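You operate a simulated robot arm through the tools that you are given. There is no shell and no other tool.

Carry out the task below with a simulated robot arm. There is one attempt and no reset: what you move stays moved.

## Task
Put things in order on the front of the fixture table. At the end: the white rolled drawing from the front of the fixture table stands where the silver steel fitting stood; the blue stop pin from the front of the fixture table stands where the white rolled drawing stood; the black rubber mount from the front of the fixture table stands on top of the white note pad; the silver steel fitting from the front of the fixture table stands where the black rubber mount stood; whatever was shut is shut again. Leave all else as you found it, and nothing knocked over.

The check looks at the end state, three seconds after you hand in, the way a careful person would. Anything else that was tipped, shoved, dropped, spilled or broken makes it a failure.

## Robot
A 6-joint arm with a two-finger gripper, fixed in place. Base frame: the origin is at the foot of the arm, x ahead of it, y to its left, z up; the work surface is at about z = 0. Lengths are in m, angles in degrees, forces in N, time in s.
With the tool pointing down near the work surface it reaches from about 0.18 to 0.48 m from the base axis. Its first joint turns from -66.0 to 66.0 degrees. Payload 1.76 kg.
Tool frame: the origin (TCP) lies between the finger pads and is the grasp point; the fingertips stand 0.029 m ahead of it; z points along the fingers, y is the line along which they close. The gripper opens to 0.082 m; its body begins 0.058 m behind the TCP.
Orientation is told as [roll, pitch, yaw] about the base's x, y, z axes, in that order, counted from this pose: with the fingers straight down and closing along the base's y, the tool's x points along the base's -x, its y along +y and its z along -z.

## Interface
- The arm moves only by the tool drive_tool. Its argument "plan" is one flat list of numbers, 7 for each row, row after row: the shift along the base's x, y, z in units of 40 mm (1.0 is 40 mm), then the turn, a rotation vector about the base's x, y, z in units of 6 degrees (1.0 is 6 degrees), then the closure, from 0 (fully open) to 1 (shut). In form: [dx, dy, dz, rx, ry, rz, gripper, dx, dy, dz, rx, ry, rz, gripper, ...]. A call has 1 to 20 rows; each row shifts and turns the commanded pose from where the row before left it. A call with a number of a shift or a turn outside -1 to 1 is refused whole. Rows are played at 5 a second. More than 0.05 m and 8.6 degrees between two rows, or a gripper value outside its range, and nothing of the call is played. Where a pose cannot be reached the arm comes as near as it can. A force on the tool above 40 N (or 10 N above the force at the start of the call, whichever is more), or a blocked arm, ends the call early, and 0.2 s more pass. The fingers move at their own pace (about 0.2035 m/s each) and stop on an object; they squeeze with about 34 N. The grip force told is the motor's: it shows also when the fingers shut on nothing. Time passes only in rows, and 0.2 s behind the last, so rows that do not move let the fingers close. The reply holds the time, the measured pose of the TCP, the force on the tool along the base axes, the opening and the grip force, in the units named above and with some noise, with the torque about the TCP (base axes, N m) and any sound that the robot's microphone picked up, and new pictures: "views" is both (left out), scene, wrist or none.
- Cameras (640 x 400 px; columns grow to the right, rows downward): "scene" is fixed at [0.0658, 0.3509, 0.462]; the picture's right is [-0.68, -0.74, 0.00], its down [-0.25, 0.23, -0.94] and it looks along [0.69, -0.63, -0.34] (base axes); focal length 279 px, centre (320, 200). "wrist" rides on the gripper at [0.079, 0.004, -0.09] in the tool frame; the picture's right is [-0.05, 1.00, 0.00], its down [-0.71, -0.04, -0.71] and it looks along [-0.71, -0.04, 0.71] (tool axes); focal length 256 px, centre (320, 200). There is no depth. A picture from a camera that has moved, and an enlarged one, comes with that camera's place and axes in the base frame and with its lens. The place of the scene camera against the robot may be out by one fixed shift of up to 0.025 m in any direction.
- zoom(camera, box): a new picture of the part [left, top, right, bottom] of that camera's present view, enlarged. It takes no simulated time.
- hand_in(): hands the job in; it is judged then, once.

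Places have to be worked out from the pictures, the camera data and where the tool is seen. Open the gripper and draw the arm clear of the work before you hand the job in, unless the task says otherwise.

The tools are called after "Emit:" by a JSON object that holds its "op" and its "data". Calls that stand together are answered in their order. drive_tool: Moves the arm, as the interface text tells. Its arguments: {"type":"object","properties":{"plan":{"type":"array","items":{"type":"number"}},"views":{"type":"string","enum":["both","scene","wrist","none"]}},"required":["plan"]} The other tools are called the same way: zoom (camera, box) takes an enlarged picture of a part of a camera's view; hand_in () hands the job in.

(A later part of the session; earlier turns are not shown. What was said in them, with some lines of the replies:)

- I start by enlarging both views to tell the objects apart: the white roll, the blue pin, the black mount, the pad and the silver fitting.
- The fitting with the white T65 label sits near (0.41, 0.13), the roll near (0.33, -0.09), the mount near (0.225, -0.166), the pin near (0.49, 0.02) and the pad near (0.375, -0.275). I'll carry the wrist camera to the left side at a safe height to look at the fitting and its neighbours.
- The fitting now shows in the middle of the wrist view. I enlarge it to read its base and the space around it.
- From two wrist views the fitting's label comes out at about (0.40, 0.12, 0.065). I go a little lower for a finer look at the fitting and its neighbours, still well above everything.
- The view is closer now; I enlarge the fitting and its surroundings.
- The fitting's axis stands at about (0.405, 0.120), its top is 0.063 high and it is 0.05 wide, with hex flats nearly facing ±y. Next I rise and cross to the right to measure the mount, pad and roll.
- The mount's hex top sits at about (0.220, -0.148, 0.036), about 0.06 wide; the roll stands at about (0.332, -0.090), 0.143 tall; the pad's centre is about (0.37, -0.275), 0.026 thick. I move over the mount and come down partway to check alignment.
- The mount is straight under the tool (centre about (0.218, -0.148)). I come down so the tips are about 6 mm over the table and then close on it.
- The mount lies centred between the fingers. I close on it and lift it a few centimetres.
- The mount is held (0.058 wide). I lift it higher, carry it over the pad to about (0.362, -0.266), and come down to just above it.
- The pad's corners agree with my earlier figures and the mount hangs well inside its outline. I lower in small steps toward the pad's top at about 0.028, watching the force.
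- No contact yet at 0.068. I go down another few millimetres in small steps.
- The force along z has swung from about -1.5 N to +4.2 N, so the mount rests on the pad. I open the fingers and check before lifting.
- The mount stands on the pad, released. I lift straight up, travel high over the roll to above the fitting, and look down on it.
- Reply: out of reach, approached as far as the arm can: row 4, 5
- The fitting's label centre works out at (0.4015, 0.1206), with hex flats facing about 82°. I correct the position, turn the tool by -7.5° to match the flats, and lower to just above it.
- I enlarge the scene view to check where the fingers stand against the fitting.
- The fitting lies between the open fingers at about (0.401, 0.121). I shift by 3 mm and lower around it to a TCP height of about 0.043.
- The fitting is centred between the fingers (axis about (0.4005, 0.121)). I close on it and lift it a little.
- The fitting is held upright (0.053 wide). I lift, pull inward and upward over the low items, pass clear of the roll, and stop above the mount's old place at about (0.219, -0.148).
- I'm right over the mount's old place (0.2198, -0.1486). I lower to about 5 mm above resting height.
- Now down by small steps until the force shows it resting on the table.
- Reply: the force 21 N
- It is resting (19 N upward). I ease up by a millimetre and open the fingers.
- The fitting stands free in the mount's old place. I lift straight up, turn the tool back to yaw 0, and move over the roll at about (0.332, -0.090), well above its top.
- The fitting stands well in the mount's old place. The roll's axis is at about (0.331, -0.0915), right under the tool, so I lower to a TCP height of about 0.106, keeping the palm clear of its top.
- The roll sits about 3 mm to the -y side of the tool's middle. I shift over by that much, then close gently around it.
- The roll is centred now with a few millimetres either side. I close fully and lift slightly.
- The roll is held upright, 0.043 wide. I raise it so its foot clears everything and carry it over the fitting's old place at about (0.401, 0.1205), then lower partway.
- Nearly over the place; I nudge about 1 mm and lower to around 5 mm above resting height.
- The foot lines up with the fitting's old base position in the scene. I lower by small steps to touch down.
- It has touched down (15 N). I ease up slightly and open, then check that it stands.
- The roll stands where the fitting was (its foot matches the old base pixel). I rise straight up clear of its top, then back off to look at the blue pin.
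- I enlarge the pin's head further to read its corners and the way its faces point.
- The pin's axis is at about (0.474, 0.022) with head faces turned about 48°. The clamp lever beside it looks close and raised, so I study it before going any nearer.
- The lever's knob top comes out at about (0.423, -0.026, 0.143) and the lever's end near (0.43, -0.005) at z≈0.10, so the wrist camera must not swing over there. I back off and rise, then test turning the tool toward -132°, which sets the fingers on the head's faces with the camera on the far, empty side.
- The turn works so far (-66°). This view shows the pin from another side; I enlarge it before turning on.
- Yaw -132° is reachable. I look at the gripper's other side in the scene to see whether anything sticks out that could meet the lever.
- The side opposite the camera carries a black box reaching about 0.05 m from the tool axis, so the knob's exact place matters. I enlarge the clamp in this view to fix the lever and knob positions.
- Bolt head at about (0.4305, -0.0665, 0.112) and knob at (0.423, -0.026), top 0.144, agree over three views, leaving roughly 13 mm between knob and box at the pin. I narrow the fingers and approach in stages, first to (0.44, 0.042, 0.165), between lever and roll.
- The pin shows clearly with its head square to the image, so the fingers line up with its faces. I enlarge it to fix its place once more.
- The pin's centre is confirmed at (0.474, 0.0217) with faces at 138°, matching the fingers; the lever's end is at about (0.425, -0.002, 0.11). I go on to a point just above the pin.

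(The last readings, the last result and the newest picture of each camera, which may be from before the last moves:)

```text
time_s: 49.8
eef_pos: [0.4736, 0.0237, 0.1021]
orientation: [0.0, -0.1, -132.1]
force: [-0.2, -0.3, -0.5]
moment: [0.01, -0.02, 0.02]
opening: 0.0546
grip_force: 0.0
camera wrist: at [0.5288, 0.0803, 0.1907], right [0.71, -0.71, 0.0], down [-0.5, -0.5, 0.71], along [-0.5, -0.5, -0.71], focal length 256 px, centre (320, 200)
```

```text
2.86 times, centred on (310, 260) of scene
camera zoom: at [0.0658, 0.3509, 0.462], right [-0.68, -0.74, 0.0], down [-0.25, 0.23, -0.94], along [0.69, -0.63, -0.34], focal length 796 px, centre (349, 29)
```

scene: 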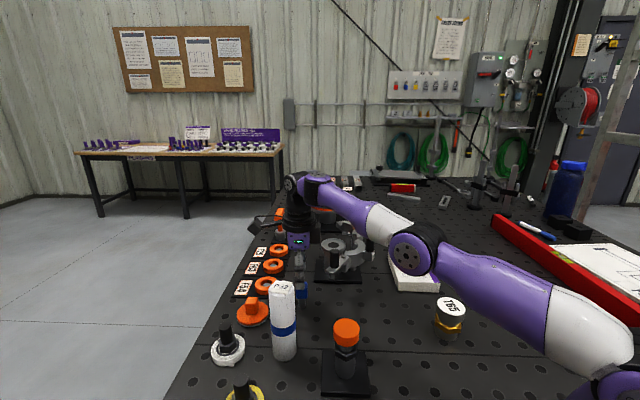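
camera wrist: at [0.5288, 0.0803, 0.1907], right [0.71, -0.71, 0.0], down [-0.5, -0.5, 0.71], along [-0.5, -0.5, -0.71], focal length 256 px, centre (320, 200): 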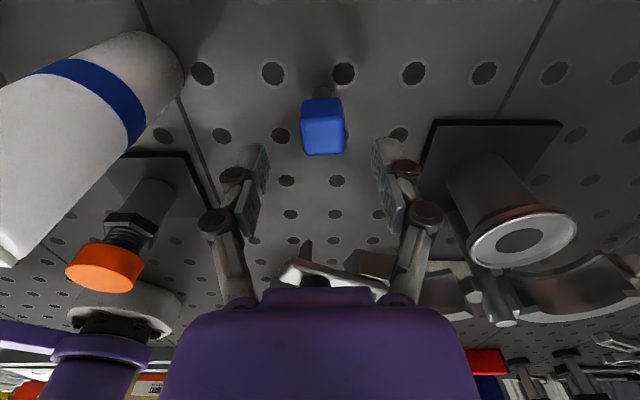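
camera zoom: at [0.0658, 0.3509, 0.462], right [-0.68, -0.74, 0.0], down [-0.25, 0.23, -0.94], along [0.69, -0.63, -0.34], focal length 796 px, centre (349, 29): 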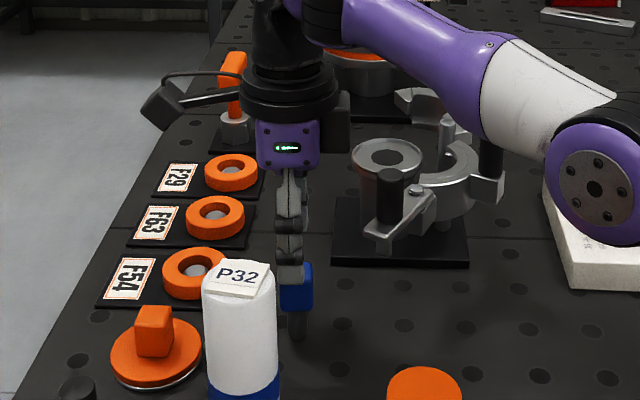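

The head is centred between the fingers, and in the scene the box clears the knob by about 2 cm. I lower to a TCP height of about 0.062 around the head.

Emit:
{"op": "drive_tool", "data": {"plan": [0.02, -0.02, -0.4, 0, 0, 0, 0.33, 0, 0, -0.4, 0, 0, 0, 0.33, 0, 0, -0.2, 0, 0, 0, 0.33, 0, 0, 0, 0, 0, 0, 0.33], "views": "both"}}

Emit:
{"op": "zoom", "data": {"camera": "wrist", "box": [200, 20, 460, 260]}}

Emit:
{"op": "zoom", "data": {"camera": "scene", "box": [250, 210, 370, 330]}}

```text
time_s: 50.8
eef_pos: [0.4768, 0.0219, 0.063]
orientation: [0.0, -0.2, -132.1]
force: [0.0, -0.8, 0.0]
moment: [0.02, 0.0, -0.02]
opening: 0.0545
grip_force: 0.1
camera wrist: at [0.5317, 0.0785, 0.1514], right [0.71, -0.71, 0.0], down [-0.5, -0.5, 0.71], along [-0.5, -0.5, -0.71], focal length 256 px, centre (320, 200)
```

scene: 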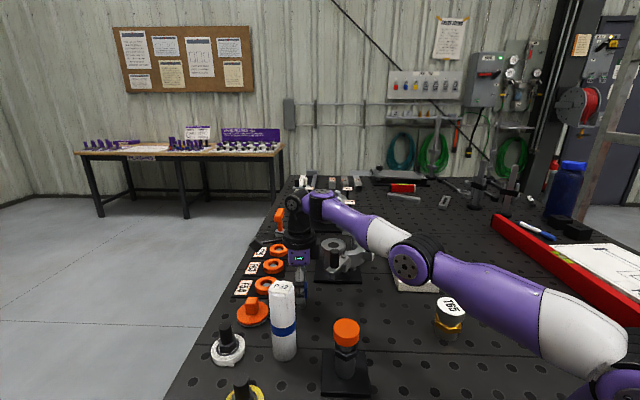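
wrist: 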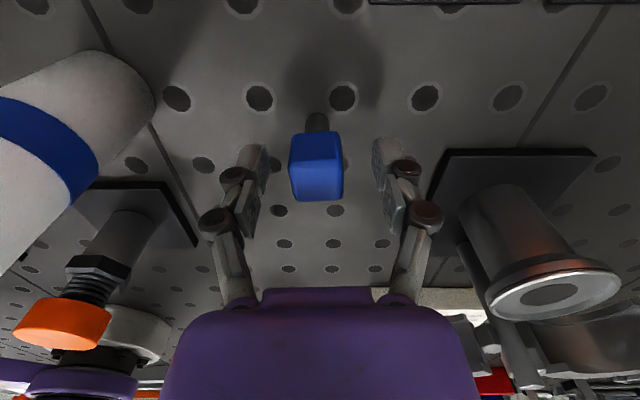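

```text
1.67 times, centred on (330, 140) of wrist
camera zoom: at [0.5317, 0.0785, 0.1514], right [0.71, -0.71, 0.0], down [-0.5, -0.5, 0.71], along [-0.5, -0.5, -0.71], focal length 427 px, centre (303, 300)
```

zoom: 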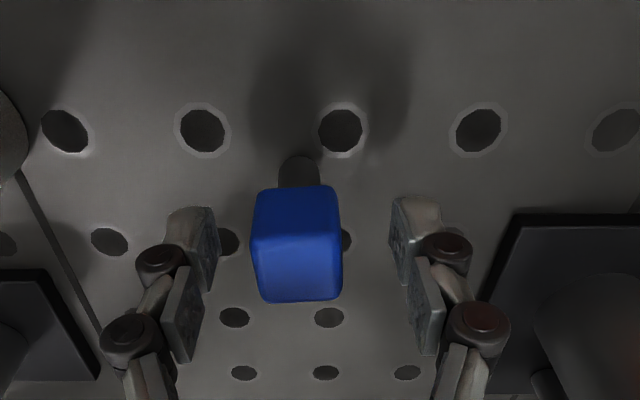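

```text
3.33 times, centred on (310, 270) of scene
camera zoom: at [0.0658, 0.3509, 0.462], right [-0.68, -0.74, 0.0], down [-0.25, 0.23, -0.94], along [0.69, -0.63, -0.34], focal length 929 px, centre (353, -33)
```

zoom: 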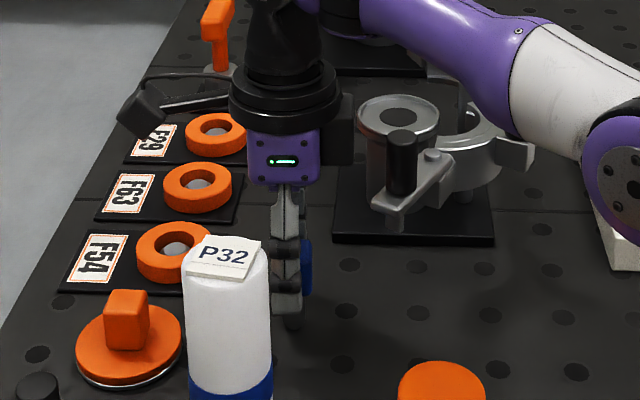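

The head is about 2 mm off the middle toward the left finger. I shift by that, then close gradually on it and lift just a little.

Emit:
{"op": "drive_tool", "data": {"plan": [-0.035, 0.035, 0, 0, 0, 0, 0.33, 0, 0, 0, 0, 0, 0, 0.55, 0, 0, 0, 0, 0, 0, 0.65, 0, 0, 0, 0, 0, 0, 1, 0, 0, 0, 0, 0, 0, 1, 0, 0, 0, 0, 0, 0, 1], "views": "both"}}

Emit:
{"op": "zoom", "data": {"camera": "wrist", "box": [200, 20, 460, 260]}}

```text
time_s: 52.2
eef_pos: [0.4744, 0.0238, 0.064]
orientation: [0.0, -0.1, -131.9]
force: [0.2, -0.2, 1.6]
moment: [-0.04, -0.03, -0.01]
opening: 0.0251
grip_force: 33.2
camera wrist: at [0.53, 0.0798, 0.152], right [0.71, -0.71, 0.0], down [-0.5, -0.5, 0.71], along [-0.5, -0.5, -0.71], focal length 256 px, centre (320, 200)
```

scene: 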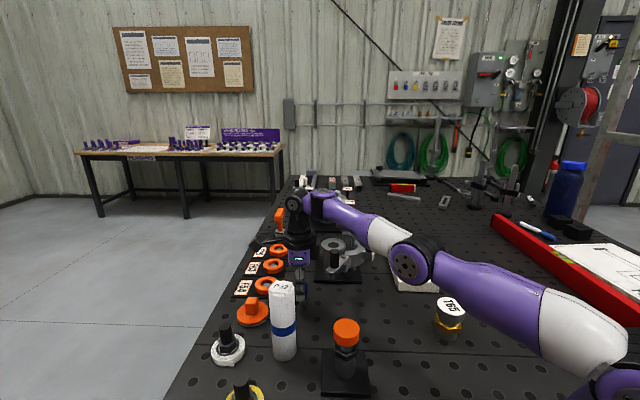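
wrist: 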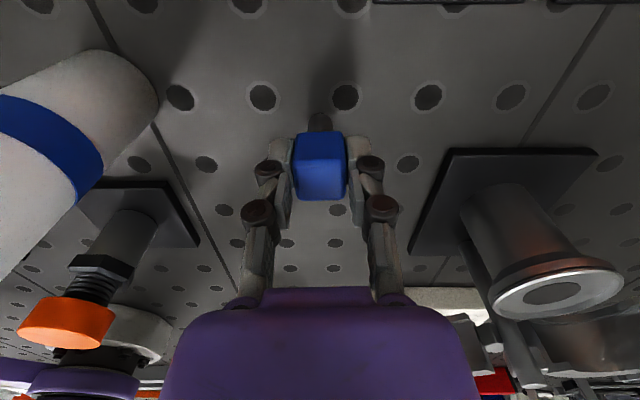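

```text
1.67 times, centred on (330, 140) of wrist
camera zoom: at [0.53, 0.0798, 0.152], right [0.71, -0.71, 0.0], down [-0.5, -0.5, 0.71], along [-0.5, -0.5, -0.71], focal length 427 px, centre (303, 300)
```

zoom: 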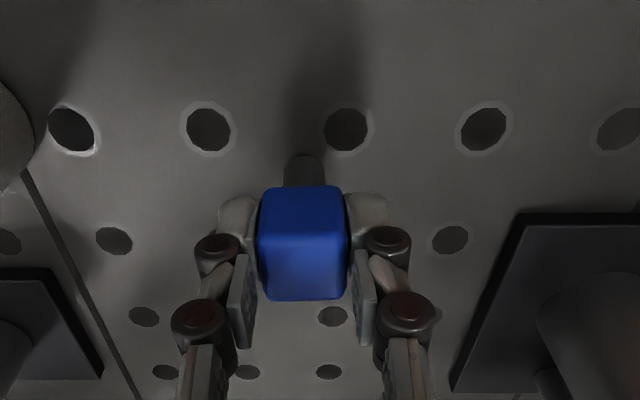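

The head is gripped (0.025 wide). I lift it straight up a few centimetres and check it hangs straight.

Emit:
{"op": "drive_tool", "data": {"plan": [0, 0, 0.2, 0, 0, 0, 1, 0, 0, 0.4, 0, 0, 0, 1, 0, 0, 0.4, 0, 0, 0, 1, 0, 0, 0, 0, 0, 0, 1], "views": "both"}}

Emit:
{"op": "zoom", "data": {"camera": "wrist", "box": [200, 20, 460, 260]}}

Emit:
{"op": "zoom", "data": {"camera": "scene", "box": [250, 200, 370, 320]}}

```text
time_s: 53.2
eef_pos: [0.4731, 0.021, 0.1029]
orientation: [0.0, -0.1, -132.0]
force: [-0.1, 0.1, -0.2]
moment: [-0.02, 0.04, 0.0]
opening: 0.025
grip_force: 33.6
camera wrist: at [0.5286, 0.0781, 0.1909], right [0.71, -0.71, 0.0], down [-0.5, -0.5, 0.71], along [-0.5, -0.5, -0.71], focal length 256 px, centre (320, 200)
```

scene: 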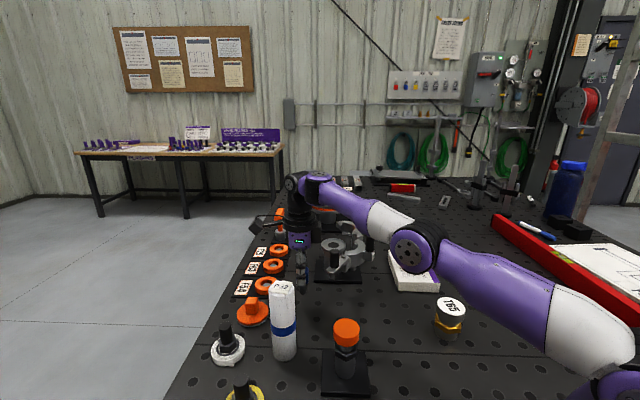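
wrist: 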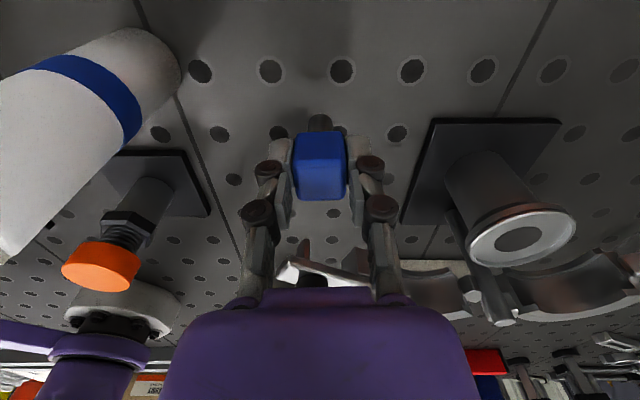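

```text
1.67 times, centred on (330, 140) of wrist
camera zoom: at [0.5286, 0.0781, 0.1909], right [0.71, -0.71, 0.0], down [-0.5, -0.5, 0.71], along [-0.5, -0.5, -0.71], focal length 427 px, centre (303, 300)
```

zoom: 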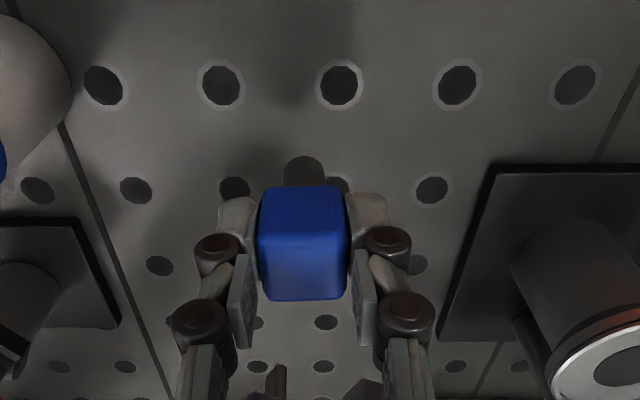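

```text
3.33 times, centred on (310, 260) of scene
camera zoom: at [0.0658, 0.3509, 0.462], right [-0.68, -0.74, 0.0], down [-0.25, 0.23, -0.94], along [0.69, -0.63, -0.34], focal length 929 px, centre (353, 0)
```

zoom: 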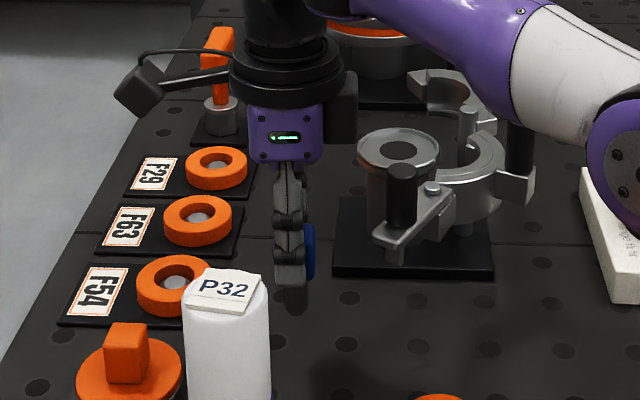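

The pin hangs straight. I retrace the path out between lever and roll, rising as I go, then start turning the tool back toward yaw 0 in the clear area.

Emit:
{"op": "drive_tool", "data": {"plan": [-0.33, 0.25, 0.8, 0, 0, 0, 1, -0.5, 0.275, 0.8, 0, 0, 0, 1, -0.9, 0, 0.75, 0, 0, 0, 1, -0.9, -0.3, 0.5, 0, 0, 0, 1, -0.9, -0.3, 0, 0, 0, 0, 1, -0.8, -0.4, 0, 0, 0, 0, 1, 0, 0, 0, 0, 0, 1, 1, 0, 0, 0, 0, 0, 1, 1, 0, 0, 0, 0, 0, 1, 1, 0, 0, 0, 0, 0, 1, 1, 0, 0, 0, 0, 0, 1, 1, 0, 0, 0, 0, 0, 1, 1, 0, 0, 0, 0, 0, 1, 1, 0, 0, 0, 0, 0, 1, 1, 0, 0, 0, 0, 0, 1, 1, 0, 0, 0, 0, 0, 1, 1, 0, 0, 0, 0, 0, 1, 1, 0, 0, 0, 0, 0, 1, 1, 0, 0, 0, 0, 0, 1, 1], "views": "both"}}

```text
time_s: 57.2
eef_pos: [0.3033, 0.0046, 0.2186]
orientation: [0.0, -0.1, -53.9]
force: [0.2, -0.6, -1.2]
moment: [0.0, 0.02, 0.03]
opening: 0.0247
grip_force: 34.5
camera wrist: at [0.258, 0.0715, 0.3053], right [0.84, 0.54, 0.0], down [0.38, -0.59, 0.71], along [0.39, -0.59, -0.71], focal length 256 px, centre (320, 200)
```

scene: 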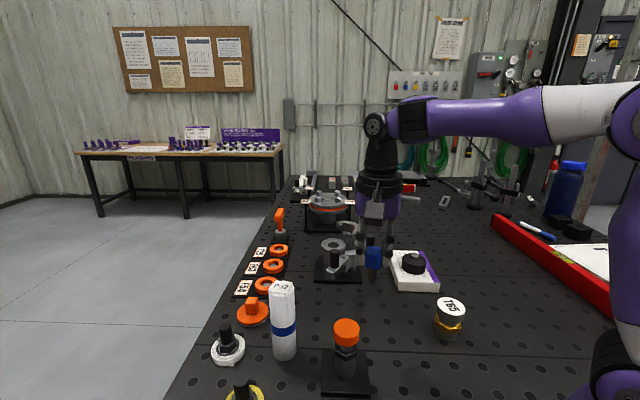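
wrist: 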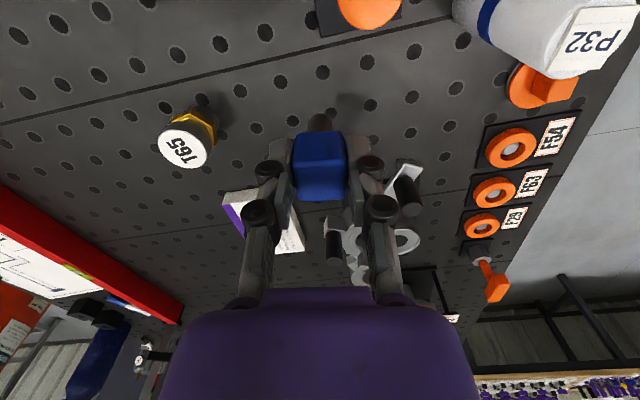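

The pin is held well. I finish turning to yaw 0, move over the roll's old place at (0.331, -0.0915), and lower partway.

Emit:
{"op": "drive_tool", "data": {"plan": [0, 0, 0, 0, 0, 1, 1, 0, 0, 0, 0, 0, 1, 1, 0, 0, 0, 0, 0, 1, 1, 0, 0, 0, 0, 0, 1, 1, 0, 0, 0, 0, 0, 1, 1, 0, 0, 0, 0, 0, 1, 1, 0, 0, 0, 0, 0, 1, 1, 0, 0, 0, 0, 0, 1, 1, 0, 0, 0, 0, 0, 1, 1, 0.21, -0.8, 0, 0, 0, 0, 1, 0.21, -0.8, 0, 0, 0, 0, 1, 0.21, -0.8, 0, 0, 0, 0, 1, 0, 0, -0.8, 0, 0, 0, 1, 0, 0, -0.8, 0, 0, 0, 1, 0, 0, -0.8, 0, 0, 0, 1, 0, 0, 0, 0, 0, 0, 1], "views": "both"}}

Emit:
{"op": "zoom", "data": {"camera": "wrist", "box": [220, 40, 420, 220]}}

Emit:
{"op": "zoom", "data": {"camera": "scene", "box": [330, 220, 470, 350]}}

```text
time_s: 60.6
eef_pos: [0.3274, -0.0919, 0.1187]
orientation: [0.0, -0.1, -0.1]
force: [0.3, -0.2, -1.4]
moment: [-0.02, -0.01, 0.02]
opening: 0.0248
grip_force: 34.5
camera wrist: at [0.247, -0.0866, 0.2073], right [0.05, 1.0, 0.0], down [0.7, -0.04, 0.71], along [0.71, -0.04, -0.71], focal length 256 px, centre (320, 200)
```

scene: 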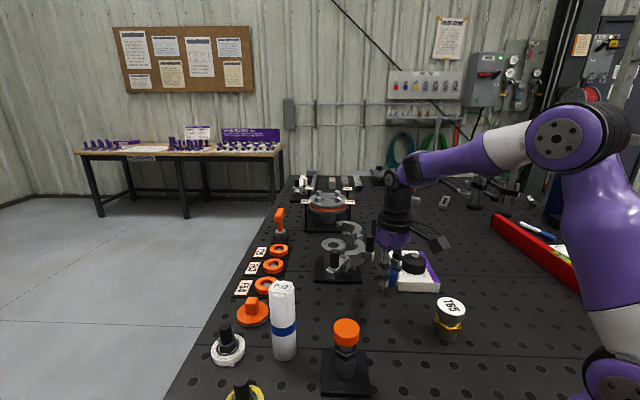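
wrist: 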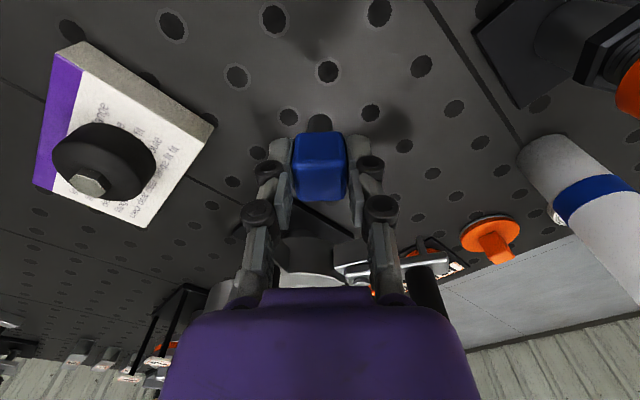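

```text
2.22 times, centred on (320, 130) of wrist
camera zoom: at [0.247, -0.0866, 0.2073], right [0.05, 1.0, 0.0], down [0.7, -0.04, 0.71], along [0.71, -0.04, -0.71], focal length 569 px, centre (320, 356)
```

zoom: 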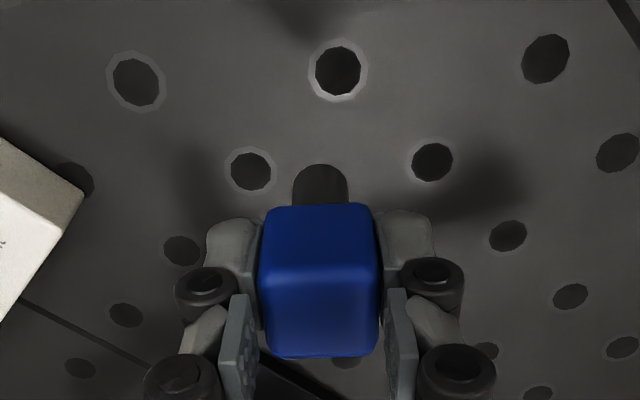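

```text
3.08 times, centred on (400, 285) of scene
camera zoom: at [0.0658, 0.3509, 0.462], right [-0.68, -0.74, 0.0], down [-0.25, 0.23, -0.94], along [0.69, -0.63, -0.34], focal length 857 px, centre (74, -62)
```

zoom: 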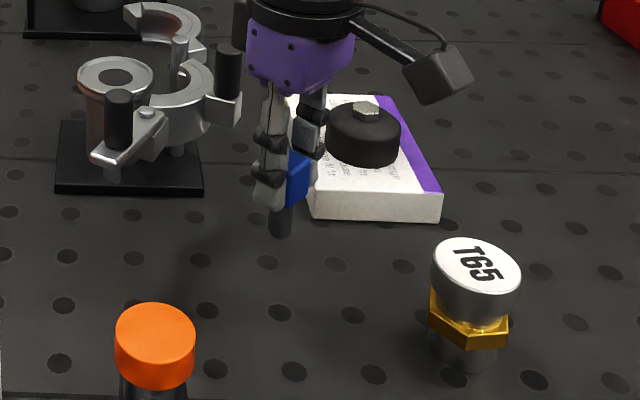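

One table hole lies at about (0.317, -0.084), so I aim the pin at (0.334, -0.0925), within 3 mm of the roll's old axis but clear of the hole. I nudge over and lower to about 5 mm above the table.

Emit:
{"op": "drive_tool", "data": {"plan": [0.08, -0.02, -0.6, 0, 0, 0, 1, 0, 0, -0.45, 0, 0, 0, 1, 0, 0, -0.2, 0, 0, 0, 1, 0, 0, 0, 0, 0, 0, 1], "views": "both"}}

Emit:
{"op": "zoom", "data": {"camera": "wrist", "box": [220, 40, 420, 220]}}

Emit:
{"op": "zoom", "data": {"camera": "scene", "box": [350, 240, 470, 360]}}

```text
time_s: 61.6
eef_pos: [0.3319, -0.0911, 0.0705]
orientation: [0.1, 0.0, 0.0]
force: [0.6, -0.6, -0.2]
moment: [-0.03, -0.04, 0.03]
opening: 0.0246
grip_force: 34.5
camera wrist: at [0.2511, -0.0861, 0.1584], right [0.05, 1.0, 0.0], down [0.7, -0.04, 0.71], along [0.71, -0.04, -0.71], focal length 256 px, centre (320, 200)
```

scene: 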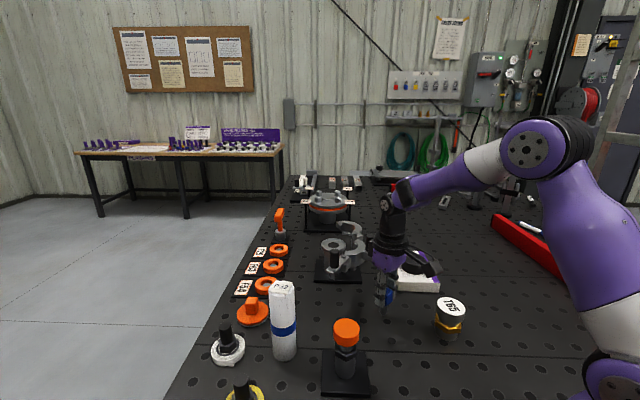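
wrist: 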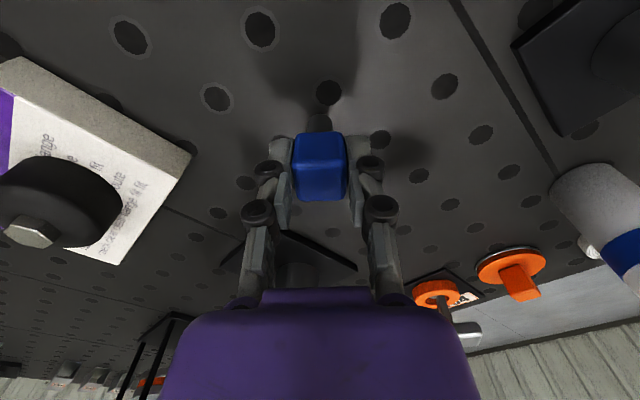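

```text
2.22 times, centred on (320, 130) of wrist
camera zoom: at [0.2511, -0.0861, 0.1584], right [0.05, 1.0, 0.0], down [0.7, -0.04, 0.71], along [0.71, -0.04, -0.71], focal length 569 px, centre (320, 356)
```

zoom: 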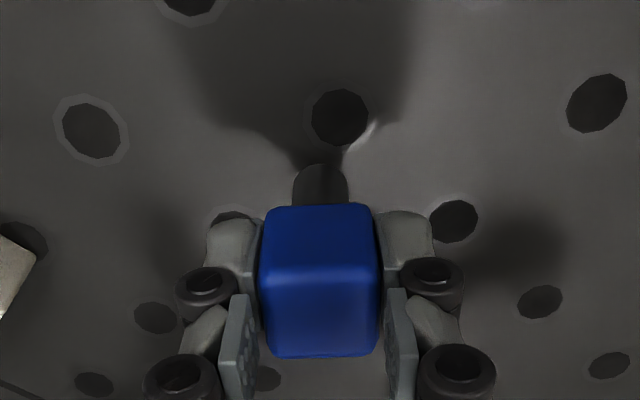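

```text
3.33 times, centred on (410, 300) of scene
camera zoom: at [0.0658, 0.3509, 0.462], right [-0.68, -0.74, 0.0], down [-0.25, 0.23, -0.94], along [0.69, -0.63, -0.34], focal length 929 px, centre (20, -133)
```

zoom: 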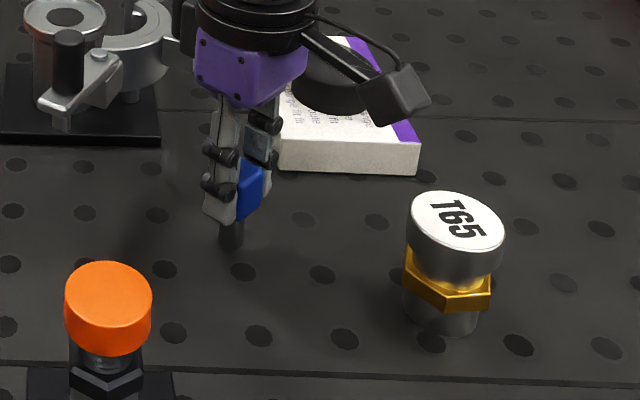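

The pin's foot lies over plain table about 19 mm from the hole's centre, and in the scene it matches the old base of the roll to within a couple of millimetres. I lower in small steps.

Emit:
{"op": "drive_tool", "data": {"plan": [0, 0, -0.08, 0, 0, 0, 1, 0, 0, -0.05, 0, 0, 0, 1, 0, 0, 0, 0, 0, 0, 1], "views": "none"}}

```text
time_s: 62.4
eef_pos: [0.3314, -0.0923, 0.0665]
orientation: [0.0, -0.1, 0.0]
force: [0.1, 0.1, -0.6]
moment: [0.0, 0.01, 0.01]
opening: 0.0251
grip_force: 33.9
```

Emit:
{"op": "drive_tool", "data": {"plan": [0, 0, -0.03, 0, 0, 0, 1, 0, 0, 0, 0, 0, 0, 1], "views": "none"}}

```text
time_s: 63.0
eef_pos: [0.3305, -0.0921, 0.0652]
orientation: [0.0, -0.1, 0.0]
force: [-0.8, -0.1, -0.3]
moment: [0.03, 0.02, 0.0]
opening: 0.0251
grip_force: 34.1
```

No contact yet at 0.065; I go down another millimetre at a time.

Emit:
{"op": "drive_tool", "data": {"plan": [0, 0, -0.025, 0, 0, 0, 1, 0, 0, 0, 0, 0, 0, 1], "views": "none"}}

```text
time_s: 63.6
eef_pos: [0.3301, -0.0911, 0.0647]
orientation: [0.0, -0.2, 0.1]
force: [0.3, 0.7, -0.3]
moment: [0.0, 0.02, -0.04]
opening: 0.0251
grip_force: 33.3
```

Emit:
{"op": "drive_tool", "data": {"plan": [0, 0, -0.02, 0, 0, 0, 1, 0, 0, 0, 0, 0, 0, 1], "views": "none"}}

```text
time_s: 64.2
eef_pos: [0.3307, -0.092, 0.0644]
orientation: [0.0, -0.1, 0.0]
force: [-1.5, 1.3, 5.2]
moment: [-0.02, 0.12, -0.01]
opening: 0.0249
grip_force: 33.4
```

The pin has touched down (5 N). I open the fingers part way and check that it stands by itself.

Emit:
{"op": "drive_tool", "data": {"plan": [0, 0, 0, 0, 0, 0, 0.45, 0, 0, 0, 0, 0, 0, 0.3, 0, 0, 0, 0, 0, 0, 0.3], "views": "both"}}

Emit:
{"op": "zoom", "data": {"camera": "wrist", "box": [220, 40, 420, 220]}}

Emit:
{"op": "zoom", "data": {"camera": "scene", "box": [350, 240, 470, 360]}}

```text
time_s: 65.0
eef_pos: [0.3311, -0.0922, 0.063]
orientation: [0.0, -0.1, 0.0]
force: [-0.5, -1.3, 0.3]
moment: [-0.02, -0.01, -0.02]
opening: 0.0575
grip_force: 0.0
camera wrist: at [0.2503, -0.0869, 0.1514], right [0.05, 1.0, 0.0], down [0.7, -0.04, 0.71], along [0.71, -0.04, -0.71], focal length 256 px, centre (320, 200)
```

scene: 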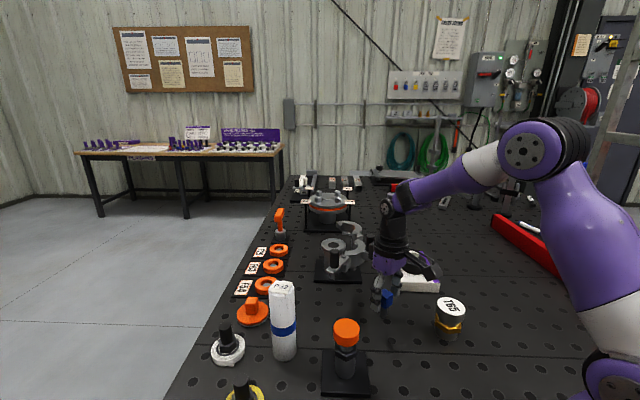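
wrist: 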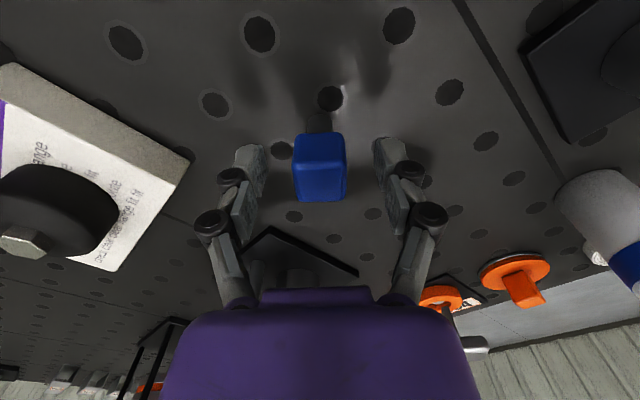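

```text
2.22 times, centred on (320, 130) of wrist
camera zoom: at [0.2503, -0.0869, 0.1514], right [0.05, 1.0, 0.0], down [0.7, -0.04, 0.71], along [0.71, -0.04, -0.71], focal length 569 px, centre (320, 356)
```

zoom: 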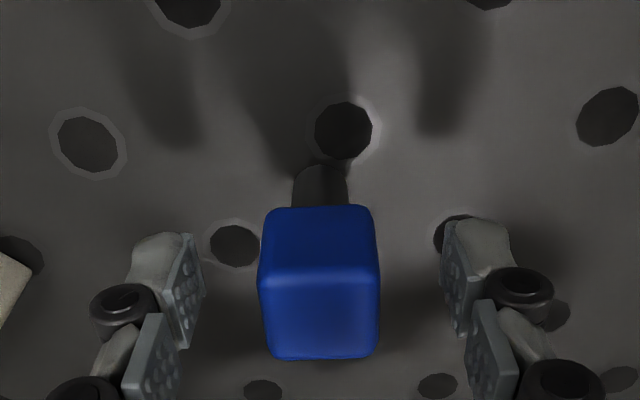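

```text
3.33 times, centred on (410, 300) of scene
camera zoom: at [0.0658, 0.3509, 0.462], right [-0.68, -0.74, 0.0], down [-0.25, 0.23, -0.94], along [0.69, -0.63, -0.34], focal length 929 px, centre (20, -133)
```

zoom: 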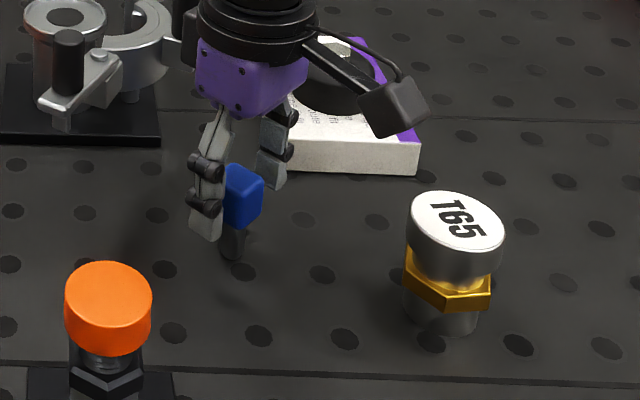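

It stands, but in the scene it seems to lean a touch; I enlarge both views to judge that before I move away.

Emit:
{"op": "zoom", "data": {"camera": "scene", "box": [365, 280, 405, 325]}}

Emit:
{"op": "zoom", "data": {"camera": "wrist", "box": [280, 80, 360, 210]}}

```text
8.89 times, centred on (385, 302) of scene
camera zoom: at [0.0658, 0.3509, 0.462], right [-0.68, -0.74, 0.0], down [-0.25, 0.23, -0.94], along [0.69, -0.63, -0.34], focal length 2476 px, centre (-258, -711)
```

zoom: 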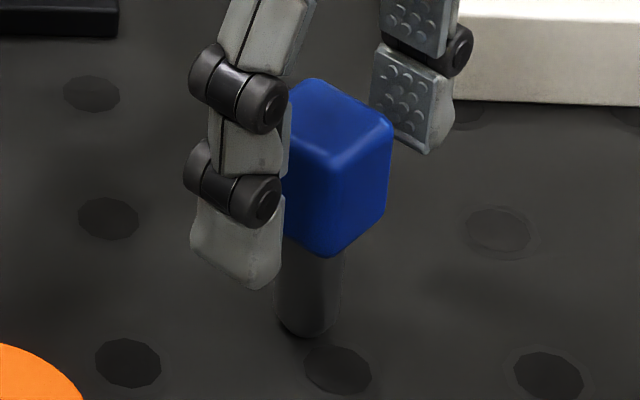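

```text
3.08 times, centred on (320, 145) of wrist
camera zoom: at [0.2503, -0.0869, 0.1514], right [0.05, 1.0, 0.0], down [0.7, -0.04, 0.71], along [0.71, -0.04, -0.71], focal length 788 px, centre (320, 369)
```

zoom: 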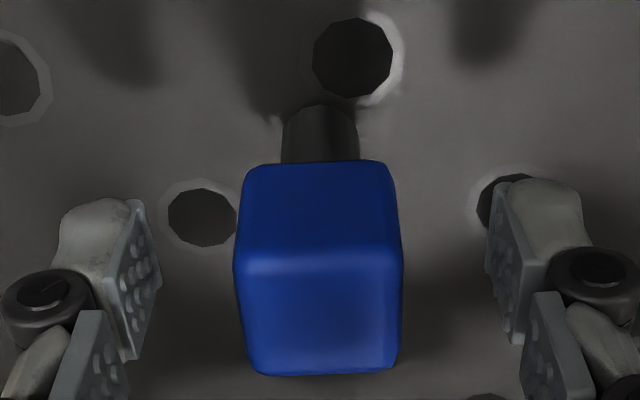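

The head's upright edges lean just as a vertical line should at that place in the picture, so the pin stands straight on plain table. I lift straight up and return to the starting pose with the gripper open.

Emit:
{"op": "drive_tool", "data": {"plan": [0, 0, 0.3, 0, 0, 0, 0.3, 0, 0, 0.8, 0, 0, 0, 0.3, 0, 0, 1, 0, 0, 0, 0.3, 0, 0, 1, 0, 0, 0, 0.2, 0, 0, 0.9, 0, 0, 0, 0, -0.58, 0.24, 0.75, 0, 0, 0, 0, -0.58, 0.24, 0.75, 0, 0, 0, 0, -0.58, 0.24, 0.75, 0, 0, 0, 0, -0.58, 0.24, 0.75, 0, 0, 0, 0, 0, 0, 0, 0, 0, 0, 0, 0, 0, 0, 0, 0, 0, 0], "views": "both"}}

Emit:
{"op": "zoom", "data": {"camera": "scene", "box": [200, 220, 480, 400]}}

Emit:
{"op": "zoom", "data": {"camera": "wrist", "box": [140, 0, 520, 240]}}

```text
time_s: 67.4
eef_pos: [0.2388, -0.055, 0.3429]
orientation: [0.1, 0.0, -0.1]
force: [0.0, 0.4, -0.2]
moment: [-0.02, 0.03, 0.0]
opening: 0.0819
grip_force: 0.1
camera wrist: at [0.1579, -0.0492, 0.4303], right [0.05, 1.0, 0.0], down [0.7, -0.04, 0.71], along [0.71, -0.04, -0.71], focal length 256 px, centre (320, 200)
```

scene: 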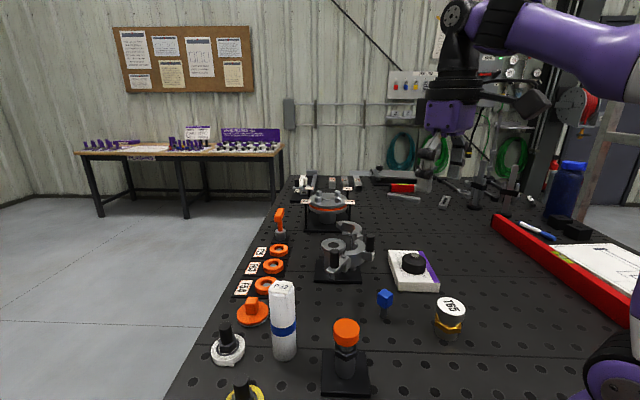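
wrist: 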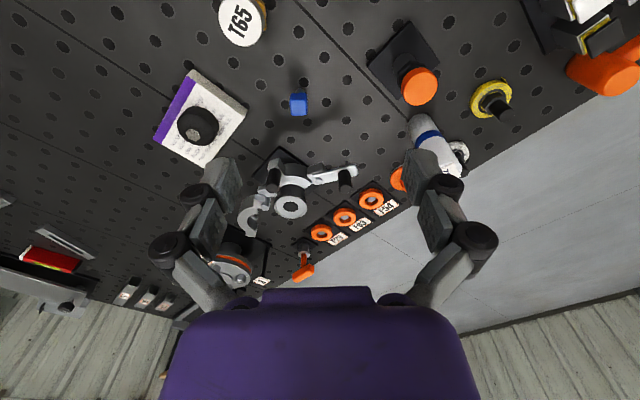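

```text
2.22 times, centred on (340, 310) of scene
camera zoom: at [0.0658, 0.3509, 0.462], right [-0.68, -0.74, 0.0], down [-0.25, 0.23, -0.94], along [0.69, -0.63, -0.34], focal length 619 px, centre (276, -44)
```

zoom: 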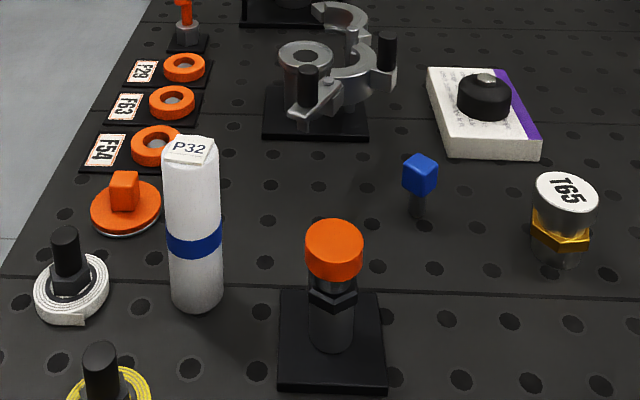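

```text
1.67 times, centred on (330, 120) of wrist
camera zoom: at [0.1579, -0.0492, 0.4303], right [0.05, 1.0, 0.0], down [0.7, -0.04, 0.71], along [0.71, -0.04, -0.71], focal length 427 px, centre (303, 333)
```

zoom: 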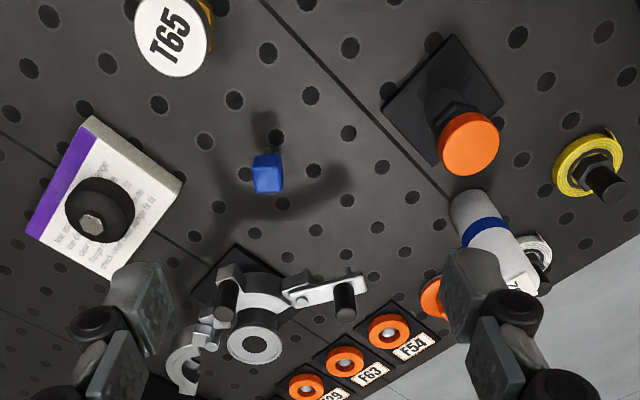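

All four objects stand in their new places: the roll on the fitting's spot, the fitting on the mount's, the pin on the roll's, and the mount on the pad. The clamp lever and everything else look unchanged from the first picture. The gripper is open and the arm is clear, so I hand in.

Emit:
{"op": "hand_in", "data": {}}

```text
The job is handed in.
```

The four objects are in their new places and the job is handed in. I don't have the judge's result; this is based on the final pictures.

- **Roll:** the white rolled drawing stands where the silver steel fitting was. I took the fitting to be the silver piece labelled T65, with the gold hex.
- **Pin:** the blue stop pin stands upright about 3 mm from the roll's old centre. I shifted it that much to keep its foot off a nearby table hole.
- **Mount:** the black rubber mount stands on top of the white note pad, well inside its edges.
- **Fitting:** the silver steel fitting stands where the mount was.

I didn't open or shut anything; I saw nothing closed that needed it. The clamp lever beside the pin and the other items look the same as in the first picture. The gripper is open and the arm is back at its starting pose, clear of the table.
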